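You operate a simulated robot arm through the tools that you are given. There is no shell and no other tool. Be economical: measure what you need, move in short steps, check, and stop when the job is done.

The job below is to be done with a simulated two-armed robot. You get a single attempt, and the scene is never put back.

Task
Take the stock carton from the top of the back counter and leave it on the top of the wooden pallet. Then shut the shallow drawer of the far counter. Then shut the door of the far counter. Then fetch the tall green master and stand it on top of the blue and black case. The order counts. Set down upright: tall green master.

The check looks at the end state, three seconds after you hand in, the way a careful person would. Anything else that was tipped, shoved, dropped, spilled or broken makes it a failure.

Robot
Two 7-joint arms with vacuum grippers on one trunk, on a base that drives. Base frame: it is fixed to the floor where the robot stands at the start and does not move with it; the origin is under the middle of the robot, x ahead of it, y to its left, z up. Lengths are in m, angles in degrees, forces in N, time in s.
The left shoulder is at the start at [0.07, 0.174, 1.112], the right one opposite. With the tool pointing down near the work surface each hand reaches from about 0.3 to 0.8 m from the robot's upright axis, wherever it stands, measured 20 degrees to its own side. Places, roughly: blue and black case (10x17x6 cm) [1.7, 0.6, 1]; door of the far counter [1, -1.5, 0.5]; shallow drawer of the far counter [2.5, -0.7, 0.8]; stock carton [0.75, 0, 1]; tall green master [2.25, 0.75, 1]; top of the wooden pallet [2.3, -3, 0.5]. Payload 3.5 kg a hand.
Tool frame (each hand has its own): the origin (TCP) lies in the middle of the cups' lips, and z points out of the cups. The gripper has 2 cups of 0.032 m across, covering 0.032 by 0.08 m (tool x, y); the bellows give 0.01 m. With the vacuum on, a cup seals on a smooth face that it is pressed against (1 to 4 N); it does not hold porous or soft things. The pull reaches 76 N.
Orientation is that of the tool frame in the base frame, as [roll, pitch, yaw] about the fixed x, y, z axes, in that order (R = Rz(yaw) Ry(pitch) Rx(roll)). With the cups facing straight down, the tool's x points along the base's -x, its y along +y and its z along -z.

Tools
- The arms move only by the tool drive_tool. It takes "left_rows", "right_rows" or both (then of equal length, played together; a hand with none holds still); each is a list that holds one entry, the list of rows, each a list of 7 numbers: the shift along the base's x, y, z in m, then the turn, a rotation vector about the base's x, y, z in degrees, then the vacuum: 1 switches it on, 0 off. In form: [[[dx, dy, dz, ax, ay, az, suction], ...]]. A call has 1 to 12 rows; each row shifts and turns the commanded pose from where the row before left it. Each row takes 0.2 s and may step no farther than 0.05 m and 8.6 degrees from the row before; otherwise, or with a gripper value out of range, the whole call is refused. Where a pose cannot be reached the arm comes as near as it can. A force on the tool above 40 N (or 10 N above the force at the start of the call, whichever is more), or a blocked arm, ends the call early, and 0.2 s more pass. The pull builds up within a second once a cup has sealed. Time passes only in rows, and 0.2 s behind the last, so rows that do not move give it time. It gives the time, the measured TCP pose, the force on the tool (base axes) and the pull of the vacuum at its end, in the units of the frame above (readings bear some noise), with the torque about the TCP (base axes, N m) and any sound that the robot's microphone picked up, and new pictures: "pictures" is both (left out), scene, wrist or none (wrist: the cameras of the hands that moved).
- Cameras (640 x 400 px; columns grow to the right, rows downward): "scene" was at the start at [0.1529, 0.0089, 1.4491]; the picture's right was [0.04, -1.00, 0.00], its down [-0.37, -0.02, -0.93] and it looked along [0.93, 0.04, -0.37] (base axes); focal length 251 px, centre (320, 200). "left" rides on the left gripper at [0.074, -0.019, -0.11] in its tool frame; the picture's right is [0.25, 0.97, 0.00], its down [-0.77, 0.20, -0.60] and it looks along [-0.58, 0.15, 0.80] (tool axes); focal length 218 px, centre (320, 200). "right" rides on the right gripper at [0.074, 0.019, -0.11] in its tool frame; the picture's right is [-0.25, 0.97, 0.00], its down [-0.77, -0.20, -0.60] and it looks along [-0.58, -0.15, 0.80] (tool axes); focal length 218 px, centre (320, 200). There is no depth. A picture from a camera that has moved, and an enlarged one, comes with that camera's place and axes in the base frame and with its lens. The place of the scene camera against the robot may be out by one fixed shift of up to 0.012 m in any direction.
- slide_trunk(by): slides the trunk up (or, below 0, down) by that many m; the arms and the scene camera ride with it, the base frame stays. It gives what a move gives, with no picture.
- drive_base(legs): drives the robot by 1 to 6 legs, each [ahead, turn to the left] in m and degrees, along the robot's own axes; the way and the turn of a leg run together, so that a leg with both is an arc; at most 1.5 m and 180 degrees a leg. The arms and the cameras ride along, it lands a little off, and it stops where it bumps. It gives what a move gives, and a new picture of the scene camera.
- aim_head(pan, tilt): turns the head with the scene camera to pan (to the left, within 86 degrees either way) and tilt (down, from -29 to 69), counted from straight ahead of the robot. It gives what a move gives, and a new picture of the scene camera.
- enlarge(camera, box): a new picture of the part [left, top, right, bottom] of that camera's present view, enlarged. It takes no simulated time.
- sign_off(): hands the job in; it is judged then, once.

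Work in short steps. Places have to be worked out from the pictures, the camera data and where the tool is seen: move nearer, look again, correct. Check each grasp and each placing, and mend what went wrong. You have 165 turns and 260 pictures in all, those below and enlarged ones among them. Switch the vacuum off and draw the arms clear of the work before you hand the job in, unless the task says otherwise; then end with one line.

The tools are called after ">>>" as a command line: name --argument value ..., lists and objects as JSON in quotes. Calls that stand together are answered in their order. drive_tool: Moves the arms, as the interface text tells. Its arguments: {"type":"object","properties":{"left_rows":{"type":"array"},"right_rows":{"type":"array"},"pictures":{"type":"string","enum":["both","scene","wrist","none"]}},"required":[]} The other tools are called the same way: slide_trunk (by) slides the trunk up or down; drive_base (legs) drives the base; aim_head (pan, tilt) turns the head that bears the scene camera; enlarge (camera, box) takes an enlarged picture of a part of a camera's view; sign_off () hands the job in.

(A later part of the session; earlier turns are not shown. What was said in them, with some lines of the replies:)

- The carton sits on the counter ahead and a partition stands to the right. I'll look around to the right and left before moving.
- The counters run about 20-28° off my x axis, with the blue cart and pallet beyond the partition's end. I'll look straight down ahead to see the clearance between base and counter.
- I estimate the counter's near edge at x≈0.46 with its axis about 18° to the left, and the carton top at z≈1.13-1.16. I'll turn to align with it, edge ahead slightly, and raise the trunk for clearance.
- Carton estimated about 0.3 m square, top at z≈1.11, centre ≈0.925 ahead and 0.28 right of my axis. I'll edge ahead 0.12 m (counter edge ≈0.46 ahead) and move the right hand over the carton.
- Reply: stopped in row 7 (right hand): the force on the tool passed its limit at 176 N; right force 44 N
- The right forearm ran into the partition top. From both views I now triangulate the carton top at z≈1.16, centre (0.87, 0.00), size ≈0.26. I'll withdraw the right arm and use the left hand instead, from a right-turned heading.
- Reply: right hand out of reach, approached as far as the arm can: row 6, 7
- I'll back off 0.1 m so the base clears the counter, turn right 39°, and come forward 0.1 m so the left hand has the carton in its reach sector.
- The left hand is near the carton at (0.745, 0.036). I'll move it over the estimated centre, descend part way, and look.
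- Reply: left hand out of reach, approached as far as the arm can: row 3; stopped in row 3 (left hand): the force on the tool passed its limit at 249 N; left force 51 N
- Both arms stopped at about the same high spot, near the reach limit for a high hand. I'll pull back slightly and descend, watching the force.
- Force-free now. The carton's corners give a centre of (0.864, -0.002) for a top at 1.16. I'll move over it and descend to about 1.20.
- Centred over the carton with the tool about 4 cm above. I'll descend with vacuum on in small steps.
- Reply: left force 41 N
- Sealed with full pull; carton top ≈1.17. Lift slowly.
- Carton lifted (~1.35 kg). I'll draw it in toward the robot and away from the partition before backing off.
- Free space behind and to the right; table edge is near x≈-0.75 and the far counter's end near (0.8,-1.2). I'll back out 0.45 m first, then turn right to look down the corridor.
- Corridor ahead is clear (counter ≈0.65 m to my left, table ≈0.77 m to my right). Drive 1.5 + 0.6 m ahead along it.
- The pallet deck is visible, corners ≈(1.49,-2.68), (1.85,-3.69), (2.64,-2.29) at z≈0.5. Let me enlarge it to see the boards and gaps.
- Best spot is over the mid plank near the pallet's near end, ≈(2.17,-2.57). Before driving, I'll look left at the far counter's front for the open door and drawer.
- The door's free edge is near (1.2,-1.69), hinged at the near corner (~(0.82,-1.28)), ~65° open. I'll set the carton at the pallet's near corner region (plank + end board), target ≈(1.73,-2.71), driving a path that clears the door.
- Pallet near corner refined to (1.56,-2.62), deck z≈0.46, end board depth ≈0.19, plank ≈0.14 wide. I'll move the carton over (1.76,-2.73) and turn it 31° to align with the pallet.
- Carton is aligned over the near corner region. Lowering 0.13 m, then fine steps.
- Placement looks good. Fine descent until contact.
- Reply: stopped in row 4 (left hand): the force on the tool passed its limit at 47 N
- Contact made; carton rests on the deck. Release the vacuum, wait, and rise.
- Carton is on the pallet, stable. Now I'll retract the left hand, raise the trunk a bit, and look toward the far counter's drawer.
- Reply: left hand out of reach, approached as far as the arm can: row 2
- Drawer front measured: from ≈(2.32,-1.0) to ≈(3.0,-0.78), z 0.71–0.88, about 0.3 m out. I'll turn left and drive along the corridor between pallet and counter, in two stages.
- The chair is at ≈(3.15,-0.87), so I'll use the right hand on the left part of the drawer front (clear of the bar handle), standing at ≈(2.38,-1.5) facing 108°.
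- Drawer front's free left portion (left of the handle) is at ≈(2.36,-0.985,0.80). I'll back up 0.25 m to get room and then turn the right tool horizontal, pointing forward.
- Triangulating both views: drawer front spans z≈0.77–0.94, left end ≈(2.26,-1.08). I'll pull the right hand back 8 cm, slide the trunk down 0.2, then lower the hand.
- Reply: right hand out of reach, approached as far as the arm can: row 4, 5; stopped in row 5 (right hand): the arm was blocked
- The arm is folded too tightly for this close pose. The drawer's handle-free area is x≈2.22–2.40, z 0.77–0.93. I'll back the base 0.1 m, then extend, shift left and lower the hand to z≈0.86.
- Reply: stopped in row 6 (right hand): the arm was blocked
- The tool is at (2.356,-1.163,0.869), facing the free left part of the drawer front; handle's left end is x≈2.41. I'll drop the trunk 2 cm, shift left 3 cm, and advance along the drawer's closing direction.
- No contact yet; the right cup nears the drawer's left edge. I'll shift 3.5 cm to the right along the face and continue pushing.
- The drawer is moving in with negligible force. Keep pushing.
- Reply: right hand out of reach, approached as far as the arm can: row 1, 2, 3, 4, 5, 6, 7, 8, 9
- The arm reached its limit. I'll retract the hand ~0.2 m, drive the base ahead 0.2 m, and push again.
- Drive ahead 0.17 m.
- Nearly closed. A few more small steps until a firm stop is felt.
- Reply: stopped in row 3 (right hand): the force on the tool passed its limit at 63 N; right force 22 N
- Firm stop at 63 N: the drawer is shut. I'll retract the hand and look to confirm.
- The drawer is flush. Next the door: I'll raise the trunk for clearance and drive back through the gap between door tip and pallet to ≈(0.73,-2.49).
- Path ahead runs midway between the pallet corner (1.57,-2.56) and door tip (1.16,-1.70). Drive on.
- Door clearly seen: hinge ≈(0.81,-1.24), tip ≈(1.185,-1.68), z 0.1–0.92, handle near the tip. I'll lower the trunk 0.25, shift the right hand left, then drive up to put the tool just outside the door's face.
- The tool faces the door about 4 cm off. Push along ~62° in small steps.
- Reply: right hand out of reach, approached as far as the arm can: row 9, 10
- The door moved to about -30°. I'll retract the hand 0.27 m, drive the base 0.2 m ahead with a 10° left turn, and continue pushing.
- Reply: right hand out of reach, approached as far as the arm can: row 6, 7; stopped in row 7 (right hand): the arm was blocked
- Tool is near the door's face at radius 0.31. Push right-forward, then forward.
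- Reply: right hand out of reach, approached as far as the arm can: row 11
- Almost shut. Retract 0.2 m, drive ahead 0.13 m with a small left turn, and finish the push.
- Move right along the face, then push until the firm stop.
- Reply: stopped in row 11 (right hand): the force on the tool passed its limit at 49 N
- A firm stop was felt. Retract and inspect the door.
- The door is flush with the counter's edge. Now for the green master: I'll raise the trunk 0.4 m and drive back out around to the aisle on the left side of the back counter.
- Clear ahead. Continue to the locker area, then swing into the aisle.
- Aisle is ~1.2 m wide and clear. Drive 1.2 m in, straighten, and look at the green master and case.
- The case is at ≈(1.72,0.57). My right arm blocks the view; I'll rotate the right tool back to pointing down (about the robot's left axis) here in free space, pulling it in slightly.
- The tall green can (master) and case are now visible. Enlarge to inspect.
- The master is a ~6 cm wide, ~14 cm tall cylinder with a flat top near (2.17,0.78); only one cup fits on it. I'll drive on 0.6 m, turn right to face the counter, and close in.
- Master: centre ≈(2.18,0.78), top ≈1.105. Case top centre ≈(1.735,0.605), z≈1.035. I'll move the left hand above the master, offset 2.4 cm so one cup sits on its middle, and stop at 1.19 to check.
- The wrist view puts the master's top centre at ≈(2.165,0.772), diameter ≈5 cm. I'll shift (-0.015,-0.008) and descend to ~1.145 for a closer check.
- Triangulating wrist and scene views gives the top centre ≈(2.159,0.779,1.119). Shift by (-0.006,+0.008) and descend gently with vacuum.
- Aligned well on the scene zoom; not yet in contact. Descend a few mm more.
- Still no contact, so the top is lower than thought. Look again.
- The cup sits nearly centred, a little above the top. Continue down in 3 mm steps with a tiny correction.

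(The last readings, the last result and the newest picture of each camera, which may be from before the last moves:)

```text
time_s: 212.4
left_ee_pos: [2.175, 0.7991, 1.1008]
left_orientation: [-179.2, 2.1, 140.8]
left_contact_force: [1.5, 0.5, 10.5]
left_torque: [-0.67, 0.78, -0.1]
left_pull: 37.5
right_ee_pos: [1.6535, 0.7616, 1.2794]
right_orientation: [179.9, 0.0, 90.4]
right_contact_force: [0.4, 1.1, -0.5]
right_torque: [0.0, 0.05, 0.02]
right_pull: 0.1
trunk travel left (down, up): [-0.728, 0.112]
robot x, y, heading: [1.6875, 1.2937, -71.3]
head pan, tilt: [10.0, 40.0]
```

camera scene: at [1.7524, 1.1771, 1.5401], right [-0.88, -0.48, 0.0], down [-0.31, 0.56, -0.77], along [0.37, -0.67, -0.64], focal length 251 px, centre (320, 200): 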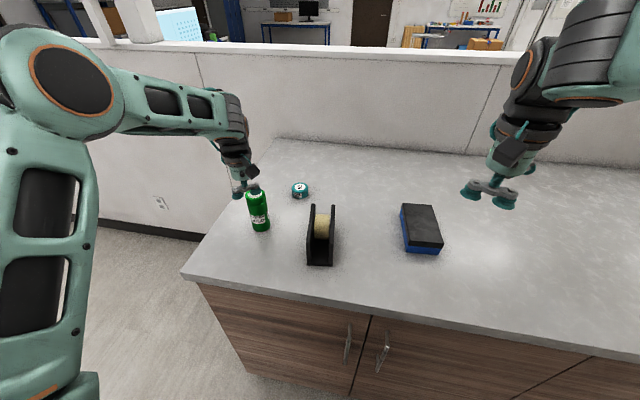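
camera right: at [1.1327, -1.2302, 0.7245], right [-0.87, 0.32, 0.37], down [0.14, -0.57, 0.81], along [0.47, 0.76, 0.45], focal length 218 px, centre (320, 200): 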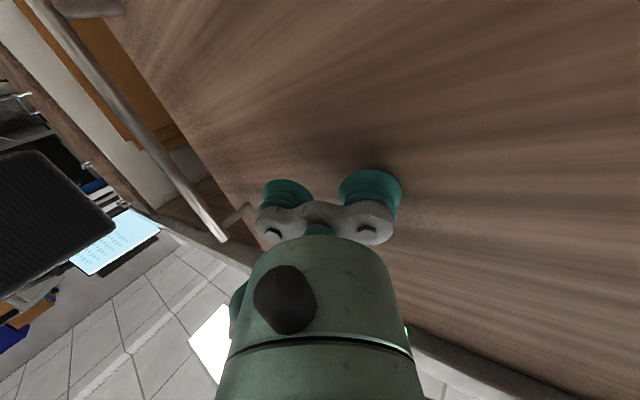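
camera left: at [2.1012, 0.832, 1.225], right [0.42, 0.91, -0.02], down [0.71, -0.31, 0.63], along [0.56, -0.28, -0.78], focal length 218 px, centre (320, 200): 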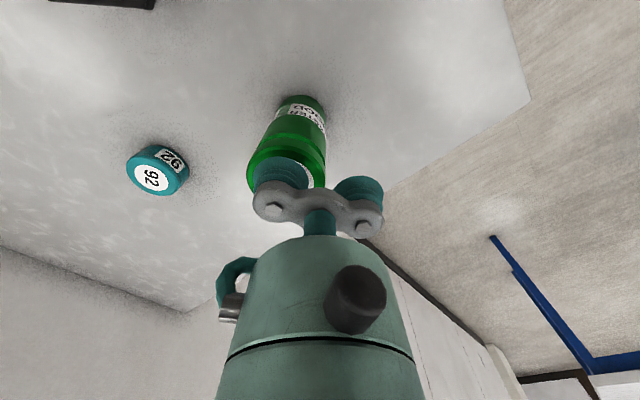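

One cup sealed (37.5 N). Lift gently and check the force.

>>> drive_tool --left_rows '[[[0, 0, 0.006, 0, 0, 0, 1], [0, 0, 0.008, 0, 0, 0, 1], [0, 0, 0.012, 0, 0, 0, 1], [0, 0, 0.02, 0, 0, 0, 1], [0, 0, 0.02, 0, 0, 0, 1], [0, 0, 0.02, 0, 0, 0, 1], [0, 0, 0.02, 0, 0, 0, 1]]]'

>>> enlarge --camera "scene" --box '[200, 110, 320, 240]'

```text
time_s: 214.0
left_ee_pos: [2.1763, 0.8001, 1.2042]
left_orientation: [-179.4, 1.9, 140.7]
left_contact_force: [-0.6, -0.3, -4.6]
left_torque: [-0.58, 0.56, -0.08]
left_pull: 37.6
right_ee_pos: [1.6521, 0.7601, 1.2784]
right_orientation: [180.0, -0.2, 90.6]
right_contact_force: [-0.2, 0.3, 0.2]
right_torque: [-0.01, -0.01, 0.02]
right_pull: 0.0
trunk travel left (down, up): [-0.728, 0.112]
robot x, y, heading: [1.686, 1.295, -71.3]
head pan, tilt: [10.0, 40.0]
camera scene: at [1.7522, 1.1771, 1.5401], right [-0.88, -0.48, 0.0], down [-0.31, 0.56, -0.77], along [0.37, -0.67, -0.64], focal length 251 px, centre (320, 200)
camera left: at [2.1045, 0.833, 1.3118], right [0.42, 0.91, -0.02], down [0.71, -0.31, 0.63], along [0.56, -0.28, -0.78], focal length 218 px, centre (320, 200)
```

scene: 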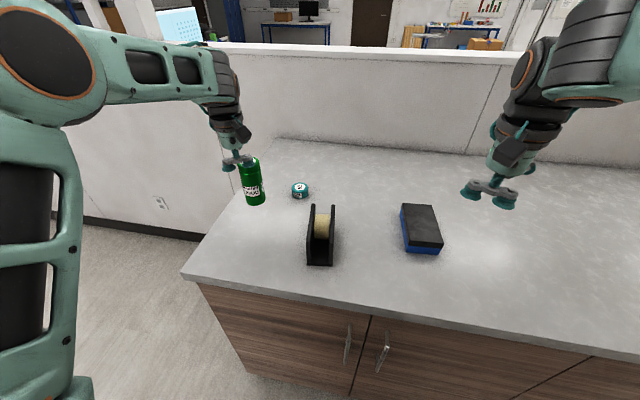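
left: 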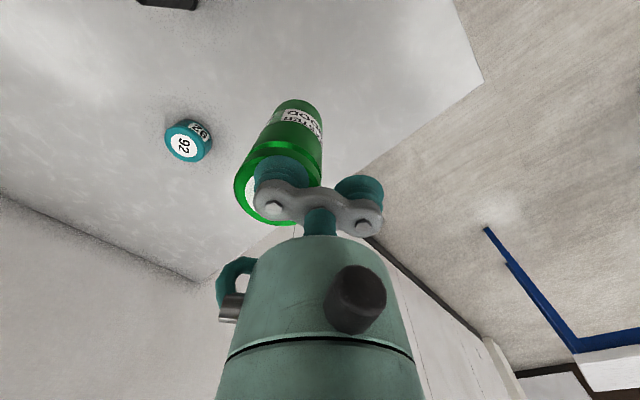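

```text
3.08 times, centred on (260, 175) of scene
camera zoom: at [1.7522, 1.1771, 1.5401], right [-0.88, -0.48, 0.0], down [-0.31, 0.56, -0.77], along [0.37, -0.67, -0.64], focal length 773 px, centre (505, 277)
```

zoom: 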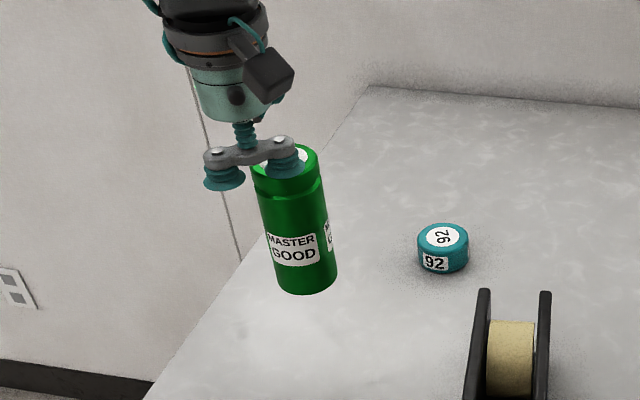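

The master hangs upright (~0.45 kg). I'll raise it to clear the tape dispenser, then turn the base right 38.7° to swing it over the case.

>>> drive_tool --left_rows '[[[0, 0, 0.02, 0, 0, 0, 1], [0, 0, 0.025, 0, 0, 0, 1], [0, 0, 0.025, 0, 0, 0, 1]]]' --pictures "none"

>>> drive_base --legs '[[0, -38.7]]'

>>> aim_head --pan 30 --tilt 45

```text
time_s: 214.8
left_ee_pos: [2.1767, 0.7986, 1.2764]
left_orientation: [-179.2, 2.0, 140.7]
left_contact_force: [-0.2, -0.2, -4.3]
left_torque: [-0.6, 0.51, -0.04]
left_pull: 37.5
right_ee_pos: [1.6536, 0.7612, 1.2786]
right_orientation: [-180.0, 0.0, 90.5]
right_contact_force: [-1.2, 0.3, -0.5]
right_torque: [-0.02, 0.02, 0.0]
right_pull: 0.0
trunk travel left (down, up): [-0.728, 0.112]
robot x, y, heading: [1.6891, 1.2937, -71.5]
head pan, tilt: [10.0, 40.0]
```

```text
time_s: 217.1
left_ee_pos: [1.7594, 0.5999, 1.275]
left_orientation: [-179.3, 1.8, 102.0]
left_contact_force: [-0.6, 0.2, -4.5]
left_torque: [-0.12, 0.78, -0.05]
left_pull: 38.3
right_ee_pos: [1.3275, 0.8981, 1.2776]
right_orientation: [-180.0, -0.1, 51.8]
right_contact_force: [-0.3, -0.4, -0.2]
right_torque: [0.02, -0.03, -0.02]
right_pull: 0.0
trunk travel left (down, up): [-0.728, 0.112]
robot x, y, heading: [1.6851, 1.2947, -110.1]
head pan, tilt: [10.0, 40.0]
camera scene: at [1.6642, 1.1678, 1.54], right [-0.98, 0.18, 0.0], down [0.11, 0.63, -0.77], along [-0.14, -0.75, -0.64], focal length 251 px, centre (320, 200)
```

scene: 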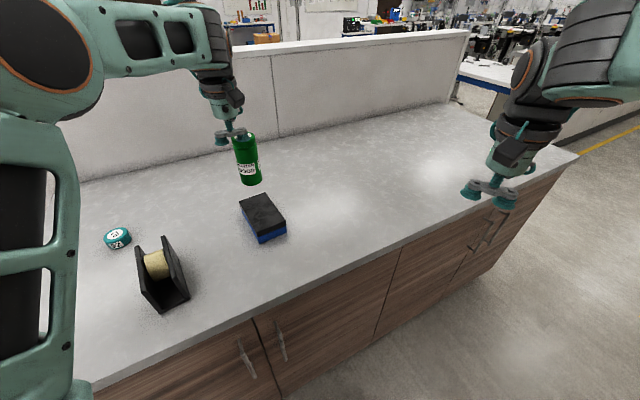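

```text
time_s: 217.9
left_ee_pos: [1.7576, 0.6006, 1.2759]
left_orientation: [-179.2, 2.0, 102.0]
left_contact_force: [-1.1, 0.4, -5.3]
left_torque: [-0.06, 0.75, -0.08]
left_pull: 37.7
right_ee_pos: [1.326, 0.8981, 1.2789]
right_orientation: [-180.0, -0.1, 51.8]
right_contact_force: [1.1, 0.4, -0.2]
right_torque: [-0.02, 0.02, 0.0]
right_pull: 0.1
trunk travel left (down, up): [-0.728, 0.112]
robot x, y, heading: [1.685, 1.2928, -110.4]
head pan, tilt: [30.0, 45.0]
camera scene: at [1.6919, 1.1717, 1.5328], right [-0.99, -0.17, 0.0], down [-0.12, 0.7, -0.71], along [0.12, -0.7, -0.71], focal length 251 px, centre (320, 200)
```

scene: 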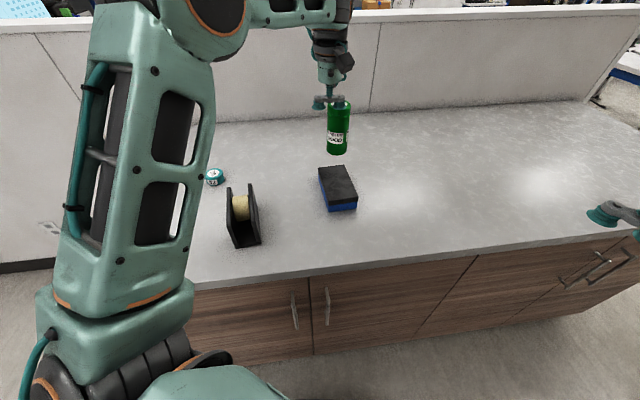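

The master is above ≈(1.734,0.596); allowing for camera bias, the case centre is ≈(1.722,0.594), top ≈1.03. Shift slightly and lower to about 3 cm above, then check.

>>> drive_tool --left_rows '[[[-0.012, -0.002, -0.01, 0, 0, 0, 1], [0, 0, -0.025, 0, 0, 0, 1], [0, 0, -0.025, 0, 0, 0, 1], [0, 0, -0.02, 0, 0, 0, 1]]]'

>>> enlarge --camera "scene" --box '[290, 90, 390, 220]'

```text
time_s: 218.9
left_ee_pos: [1.7449, 0.5976, 1.1932]
left_orientation: [-179.3, 2.0, 102.0]
left_contact_force: [0.8, 0.2, -4.2]
left_torque: [-0.09, 0.75, -0.06]
left_pull: 38.1
right_ee_pos: [1.3262, 0.8987, 1.2781]
right_orientation: [180.0, -0.2, 51.8]
right_contact_force: [-0.4, -0.6, -0.7]
right_torque: [0.02, 0.01, -0.02]
right_pull: 0.1
trunk travel left (down, up): [-0.728, 0.112]
robot x, y, heading: [1.6881, 1.2971, -110.2]
head pan, tilt: [30.0, 45.0]
camera scene: at [1.692, 1.1709, 1.5327], right [-0.99, -0.17, 0.0], down [-0.12, 0.7, -0.71], along [0.12, -0.7, -0.71], focal length 251 px, centre (320, 200)
camera left: at [1.7112, 0.6689, 1.3006], right [0.89, 0.45, -0.02], down [0.36, -0.69, 0.63], along [0.27, -0.57, -0.78], focal length 218 px, centre (320, 200)
```

scene: 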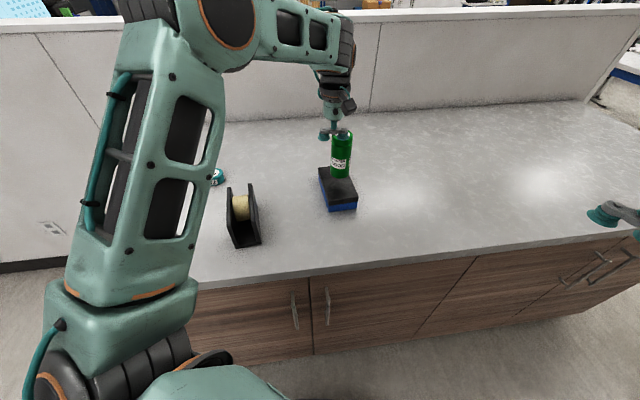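
left: 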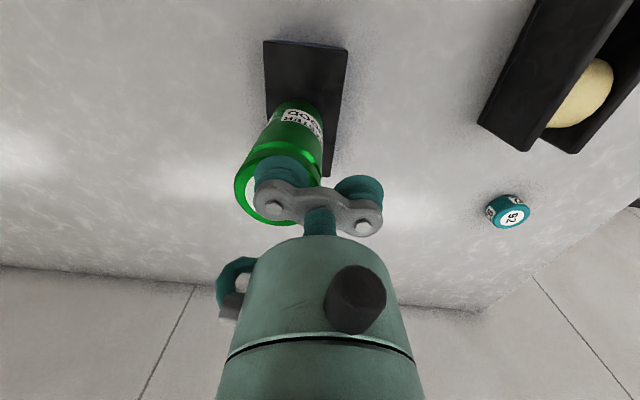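

```text
3.08 times, centred on (340, 155) of scene
camera zoom: at [1.692, 1.1709, 1.5327], right [-0.99, -0.17, 0.0], down [-0.12, 0.7, -0.71], along [0.12, -0.7, -0.71], focal length 773 px, centre (258, 338)
```

zoom: 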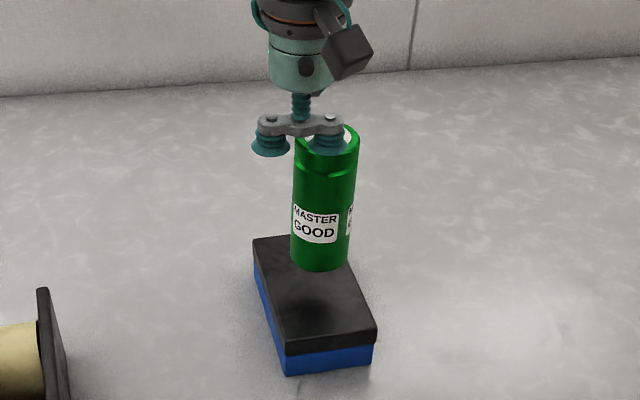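

Corner-based estimates from both cameras agree: case centre ≈(1.729,0.570). I'll shift (+0.008,-0.022) and lower in small steps.

>>> drive_tool --left_rows '[[[0.004, -0.011, 0, 0, 0, 0, 1], [0.004, -0.011, 0, 0, 0, 0, 1], [0, 0, -0.01, 0, 0, 0, 1], [0, 0, -0.008, 0, 0, 0, 1]]]'

>>> enlarge --camera "scene" --box '[290, 90, 390, 220]'

```text
time_s: 219.9
left_ee_pos: [1.7543, 0.5757, 1.1766]
left_orientation: [-179.3, 1.8, 101.9]
left_contact_force: [0.7, -0.5, -4.6]
left_torque: [-0.1, 0.77, -0.07]
left_pull: 38.1
right_ee_pos: [1.327, 0.8996, 1.278]
right_orientation: [-180.0, -0.1, 51.8]
right_contact_force: [0.6, 0.1, -1.1]
right_torque: [0.0, 0.02, -0.04]
right_pull: 0.1
trunk travel left (down, up): [-0.728, 0.112]
robot x, y, heading: [1.6842, 1.2931, -110.0]
head pan, tilt: [30.0, 45.0]
camera scene: at [1.6925, 1.1713, 1.5328], right [-0.99, -0.17, 0.0], down [-0.12, 0.7, -0.71], along [0.12, -0.7, -0.71], focal length 251 px, centre (320, 200)
camera left: at [1.7199, 0.6472, 1.2834], right [0.89, 0.45, -0.02], down [0.36, -0.69, 0.63], along [0.27, -0.57, -0.78], focal length 218 px, centre (320, 200)
```

scene: 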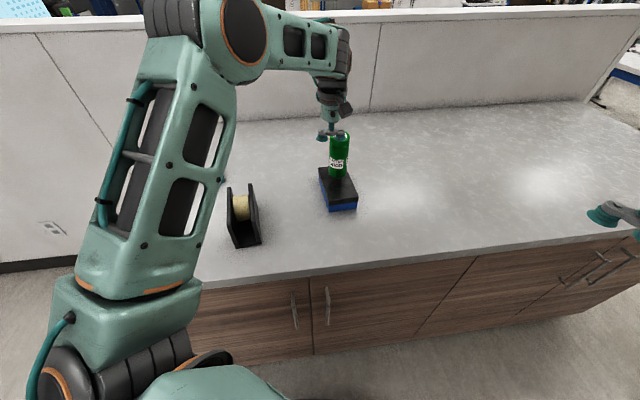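
left: 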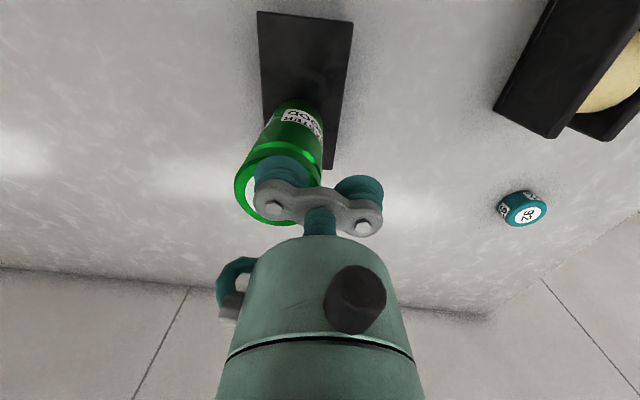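

```text
3.08 times, centred on (340, 155) of scene
camera zoom: at [1.6925, 1.1713, 1.5328], right [-0.99, -0.17, 0.0], down [-0.12, 0.7, -0.71], along [0.12, -0.7, -0.71], focal length 773 px, centre (258, 338)
```

zoom: 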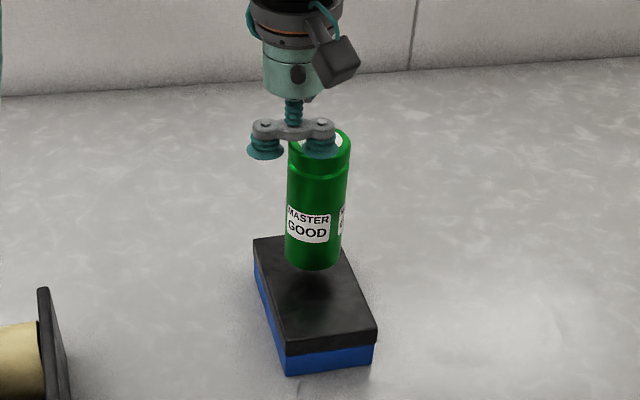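

Master is within ~1 cm of the case centre. Lower in fine steps with a 4 mm correction.

>>> drive_tool --left_rows '[[[-0.001, 0.004, -0.006, 0, 0, 0, 1], [0, 0, -0.006, 0, 0, 0, 1], [0, 0, -0.004, 0, 0, 0, 1], [0, 0, 0, 0, 0, 0, 1]]]' --pictures "none"

>>> enlarge --camera "scene" --box '[290, 90, 390, 220]'

```text
time_s: 220.9
left_ee_pos: [1.7526, 0.5808, 1.161]
left_orientation: [-179.3, 2.1, 102.0]
left_contact_force: [0.5, -0.2, -4.7]
left_torque: [-0.1, 0.75, -0.08]
left_pull: 37.8
right_ee_pos: [1.3262, 0.8982, 1.2785]
right_orientation: [-180.0, -0.1, 51.8]
right_contact_force: [0.4, 0.0, -0.1]
right_torque: [-0.06, 0.01, 0.01]
right_pull: 0.0
trunk travel left (down, up): [-0.728, 0.112]
robot x, y, heading: [1.6857, 1.293, -110.0]
head pan, tilt: [30.0, 45.0]
```

```text
3.08 times, centred on (340, 155) of scene
camera zoom: at [1.6924, 1.1719, 1.5328], right [-0.99, -0.17, 0.0], down [-0.12, 0.7, -0.71], along [0.12, -0.7, -0.71], focal length 773 px, centre (258, 338)
```

zoom: 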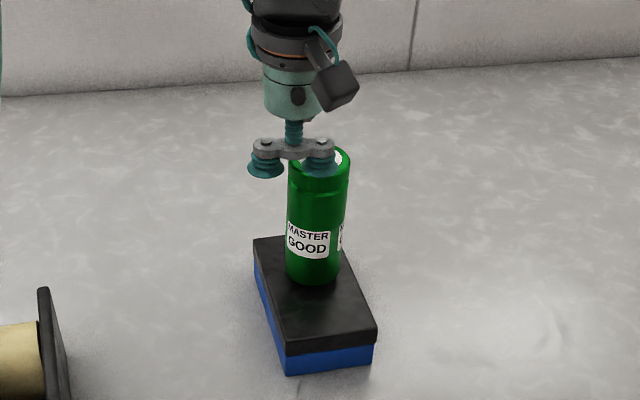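

Close to touching. Continue in 3 mm steps.

>>> drive_tool --left_rows '[[[0, 0, -0.003, 0, 0, 0, 1], [0, 0, -0.003, 0, 0, 0, 1], [0, 0, 0, 0, 0, 0, 1]]]' --pictures "none"

```text
time_s: 221.7
left_ee_pos: [1.7533, 0.5806, 1.1557]
left_orientation: [-179.2, 1.9, 102.0]
left_contact_force: [0.0, -0.8, -3.7]
left_torque: [-0.12, 0.78, -0.04]
left_pull: 38.0
right_ee_pos: [1.3269, 0.8975, 1.2786]
right_orientation: [180.0, -0.1, 51.7]
right_contact_force: [0.3, 0.4, -0.4]
right_torque: [0.0, -0.01, 0.0]
right_pull: 0.1
trunk travel left (down, up): [-0.728, 0.112]
robot x, y, heading: [1.6877, 1.2923, -110.3]
head pan, tilt: [30.0, 45.0]
```

>>> drive_tool --left_rows '[[[0, 0, -0.003, 0, 0, 0, 1], [0, 0, 0, 0, 0, 0, 1]]]' --pictures "none"

>>> enlarge --camera "scene" --box '[290, 90, 390, 220]'

```text
time_s: 222.3
left_ee_pos: [1.7533, 0.5818, 1.1527]
left_orientation: [-179.3, 2.1, 102.0]
left_contact_force: [-0.5, -0.4, 3.9]
left_torque: [-0.18, 0.98, -0.01]
left_pull: 37.1
right_ee_pos: [1.3269, 0.8991, 1.279]
right_orientation: [-179.9, 0.0, 51.9]
right_contact_force: [0.2, 0.7, 0.6]
right_torque: [0.05, -0.01, 0.01]
right_pull: 0.2
trunk travel left (down, up): [-0.728, 0.112]
robot x, y, heading: [1.6859, 1.293, -110.3]
head pan, tilt: [30.0, 45.0]
```

```text
3.08 times, centred on (340, 155) of scene
camera zoom: at [1.6924, 1.1728, 1.533], right [-0.99, -0.17, 0.0], down [-0.12, 0.7, -0.71], along [0.12, -0.7, -0.71], focal length 773 px, centre (258, 338)
```

zoom: 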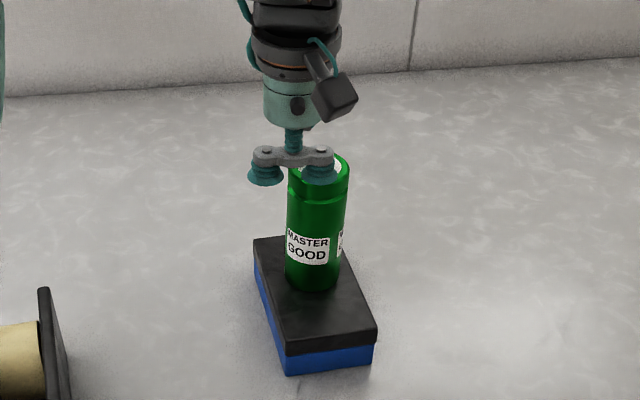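

Contact made (+3.9 N), master centred on the case. Release the vacuum, wait, then rise slowly.

>>> drive_tool --left_rows '[[[0, 0, 0, 0, 0, 0, 0], [0, 0, 0, 0, 0, 0, 0], [0, 0, 0, 0, 0, 0, 0], [0, 0, 0, 0, 0, 0, 0], [0, 0, 0, 0, 0, 0, 0], [0, 0, 0, 0, 0, 0, 0], [0, 0, 0.004, 0, 0, 0, 0], [0, 0, 0.006, 0, 0, 0, 0], [0, 0, 0.01, 0, 0, 0, 0]]]' --pictures "none"

>>> enlarge --camera "scene" --box '[290, 90, 390, 220]'

```text
time_s: 224.3
left_ee_pos: [1.754, 0.5805, 1.1722]
left_orientation: [-179.3, 2.0, 102.0]
left_contact_force: [0.5, -0.2, -0.8]
left_torque: [0.0, -0.01, -0.02]
left_pull: 0.0
right_ee_pos: [1.3256, 0.8995, 1.2794]
right_orientation: [180.0, -0.1, 51.8]
right_contact_force: [0.1, 0.5, -0.3]
right_torque: [-0.02, -0.01, 0.0]
right_pull: 0.0
trunk travel left (down, up): [-0.728, 0.112]
robot x, y, heading: [1.6871, 1.293, -110.1]
head pan, tilt: [30.0, 45.0]
```

```text
3.08 times, centred on (340, 155) of scene
camera zoom: at [1.6924, 1.1725, 1.5329], right [-0.99, -0.17, 0.0], down [-0.12, 0.7, -0.71], along [0.12, -0.7, -0.71], focal length 773 px, centre (258, 338)
```

zoom: 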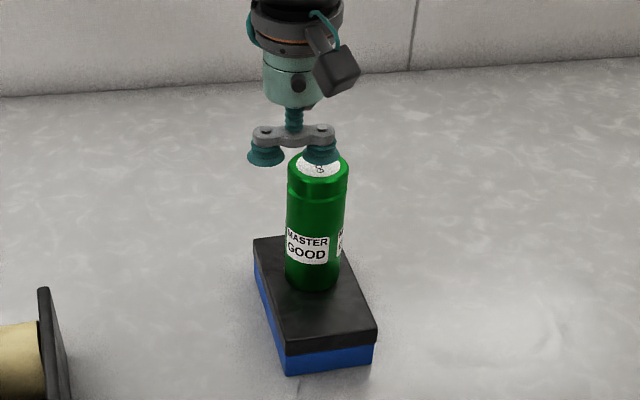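

The master stands upright on the case. Now draw the arm up and back clear of the work.

>>> drive_tool --left_rows '[[[0, 0, 0.03, 0, 0, 0, 0], [0, 0, 0.03, 0, 0, 0, 0], [0, 0, 0.03, 0, 0, 0, 0], [0.01, 0.035, 0.02, 0, 0, 0, 0], [0.01, 0.04, 0, 0, 0, 0, 0], [0.01, 0.04, 0, 0, 0, 0, 0], [0.01, 0.04, 0, 0, 0, 0, 0], [0.01, 0.04, 0, 0, 0, 0, 0]]]' --pictures "scene"

>>> drive_base --legs '[[-0.2, 0]]'

```text
time_s: 226.1
left_ee_pos: [1.806, 0.7763, 1.2805]
left_orientation: [-179.0, 1.9, 101.8]
left_contact_force: [-0.2, 0.1, -0.7]
left_torque: [0.02, 0.05, -0.01]
left_pull: 0.2
right_ee_pos: [1.3315, 0.8972, 1.2795]
right_orientation: [-179.9, 0.0, 51.8]
right_contact_force: [-0.3, -0.4, 0.2]
right_torque: [0.0, 0.07, -0.02]
right_pull: 0.1
trunk travel left (down, up): [-0.728, 0.112]
robot x, y, heading: [1.6861, 1.2933, -110.4]
head pan, tilt: [30.0, 45.0]
camera scene: at [1.6978, 1.1714, 1.5328], right [-0.99, -0.17, 0.0], down [-0.12, 0.7, -0.71], along [0.12, -0.7, -0.71], focal length 251 px, centre (320, 200)
```

scene: 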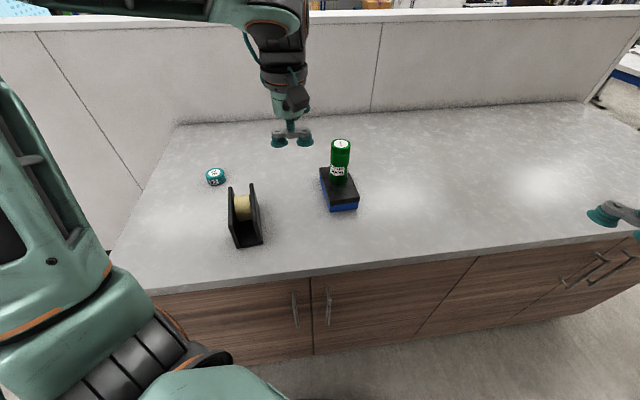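

```text
time_s: 227.7
left_ee_pos: [1.8705, 0.9619, 1.282]
left_orientation: [-179.3, 1.9, 102.0]
left_contact_force: [-0.5, 0.3, 0.4]
left_torque: [0.01, 0.02, -0.01]
left_pull: 0.0
right_ee_pos: [1.3943, 1.0825, 1.2786]
right_orientation: [180.0, -0.2, 51.7]
right_contact_force: [-0.6, 0.1, -0.8]
right_torque: [0.01, -0.01, -0.02]
right_pull: 0.2
trunk travel left (down, up): [-0.728, 0.112]
robot x, y, heading: [1.7546, 1.4787, -110.1]
head pan, tilt: [30.0, 45.0]
camera scene: at [1.7601, 1.3574, 1.5326], right [-0.99, -0.17, 0.0], down [-0.12, 0.7, -0.71], along [0.12, -0.7, -0.71], focal length 251 px, centre (320, 200)
```

scene: 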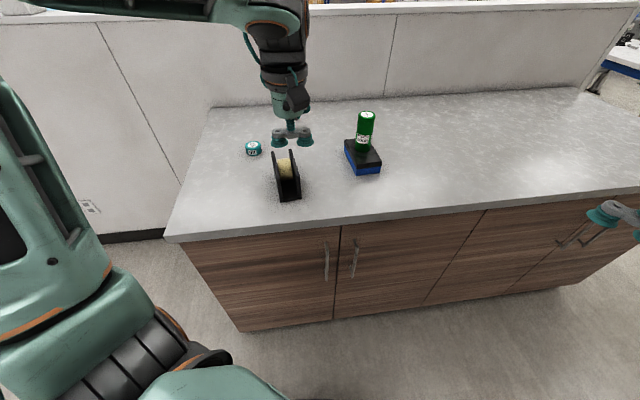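

The master stands upright on the case, the vacuum is off, and both arms are clear. The drawer and door looked shut when I last checked, so I'm handing in.

>>> sign_off

```text
The job is handed in.
```

The job is handed in: the stock carton is on the pallet, the shallow drawer and then the door of the far counter are shut, and the tall green master stands upright on the blue and black case. The order was kept; early on an arm was stopped twice by high force (176 N and 249 N) while reaching for the carton, and the pictures I took afterwards showed nothing moved or damaged.
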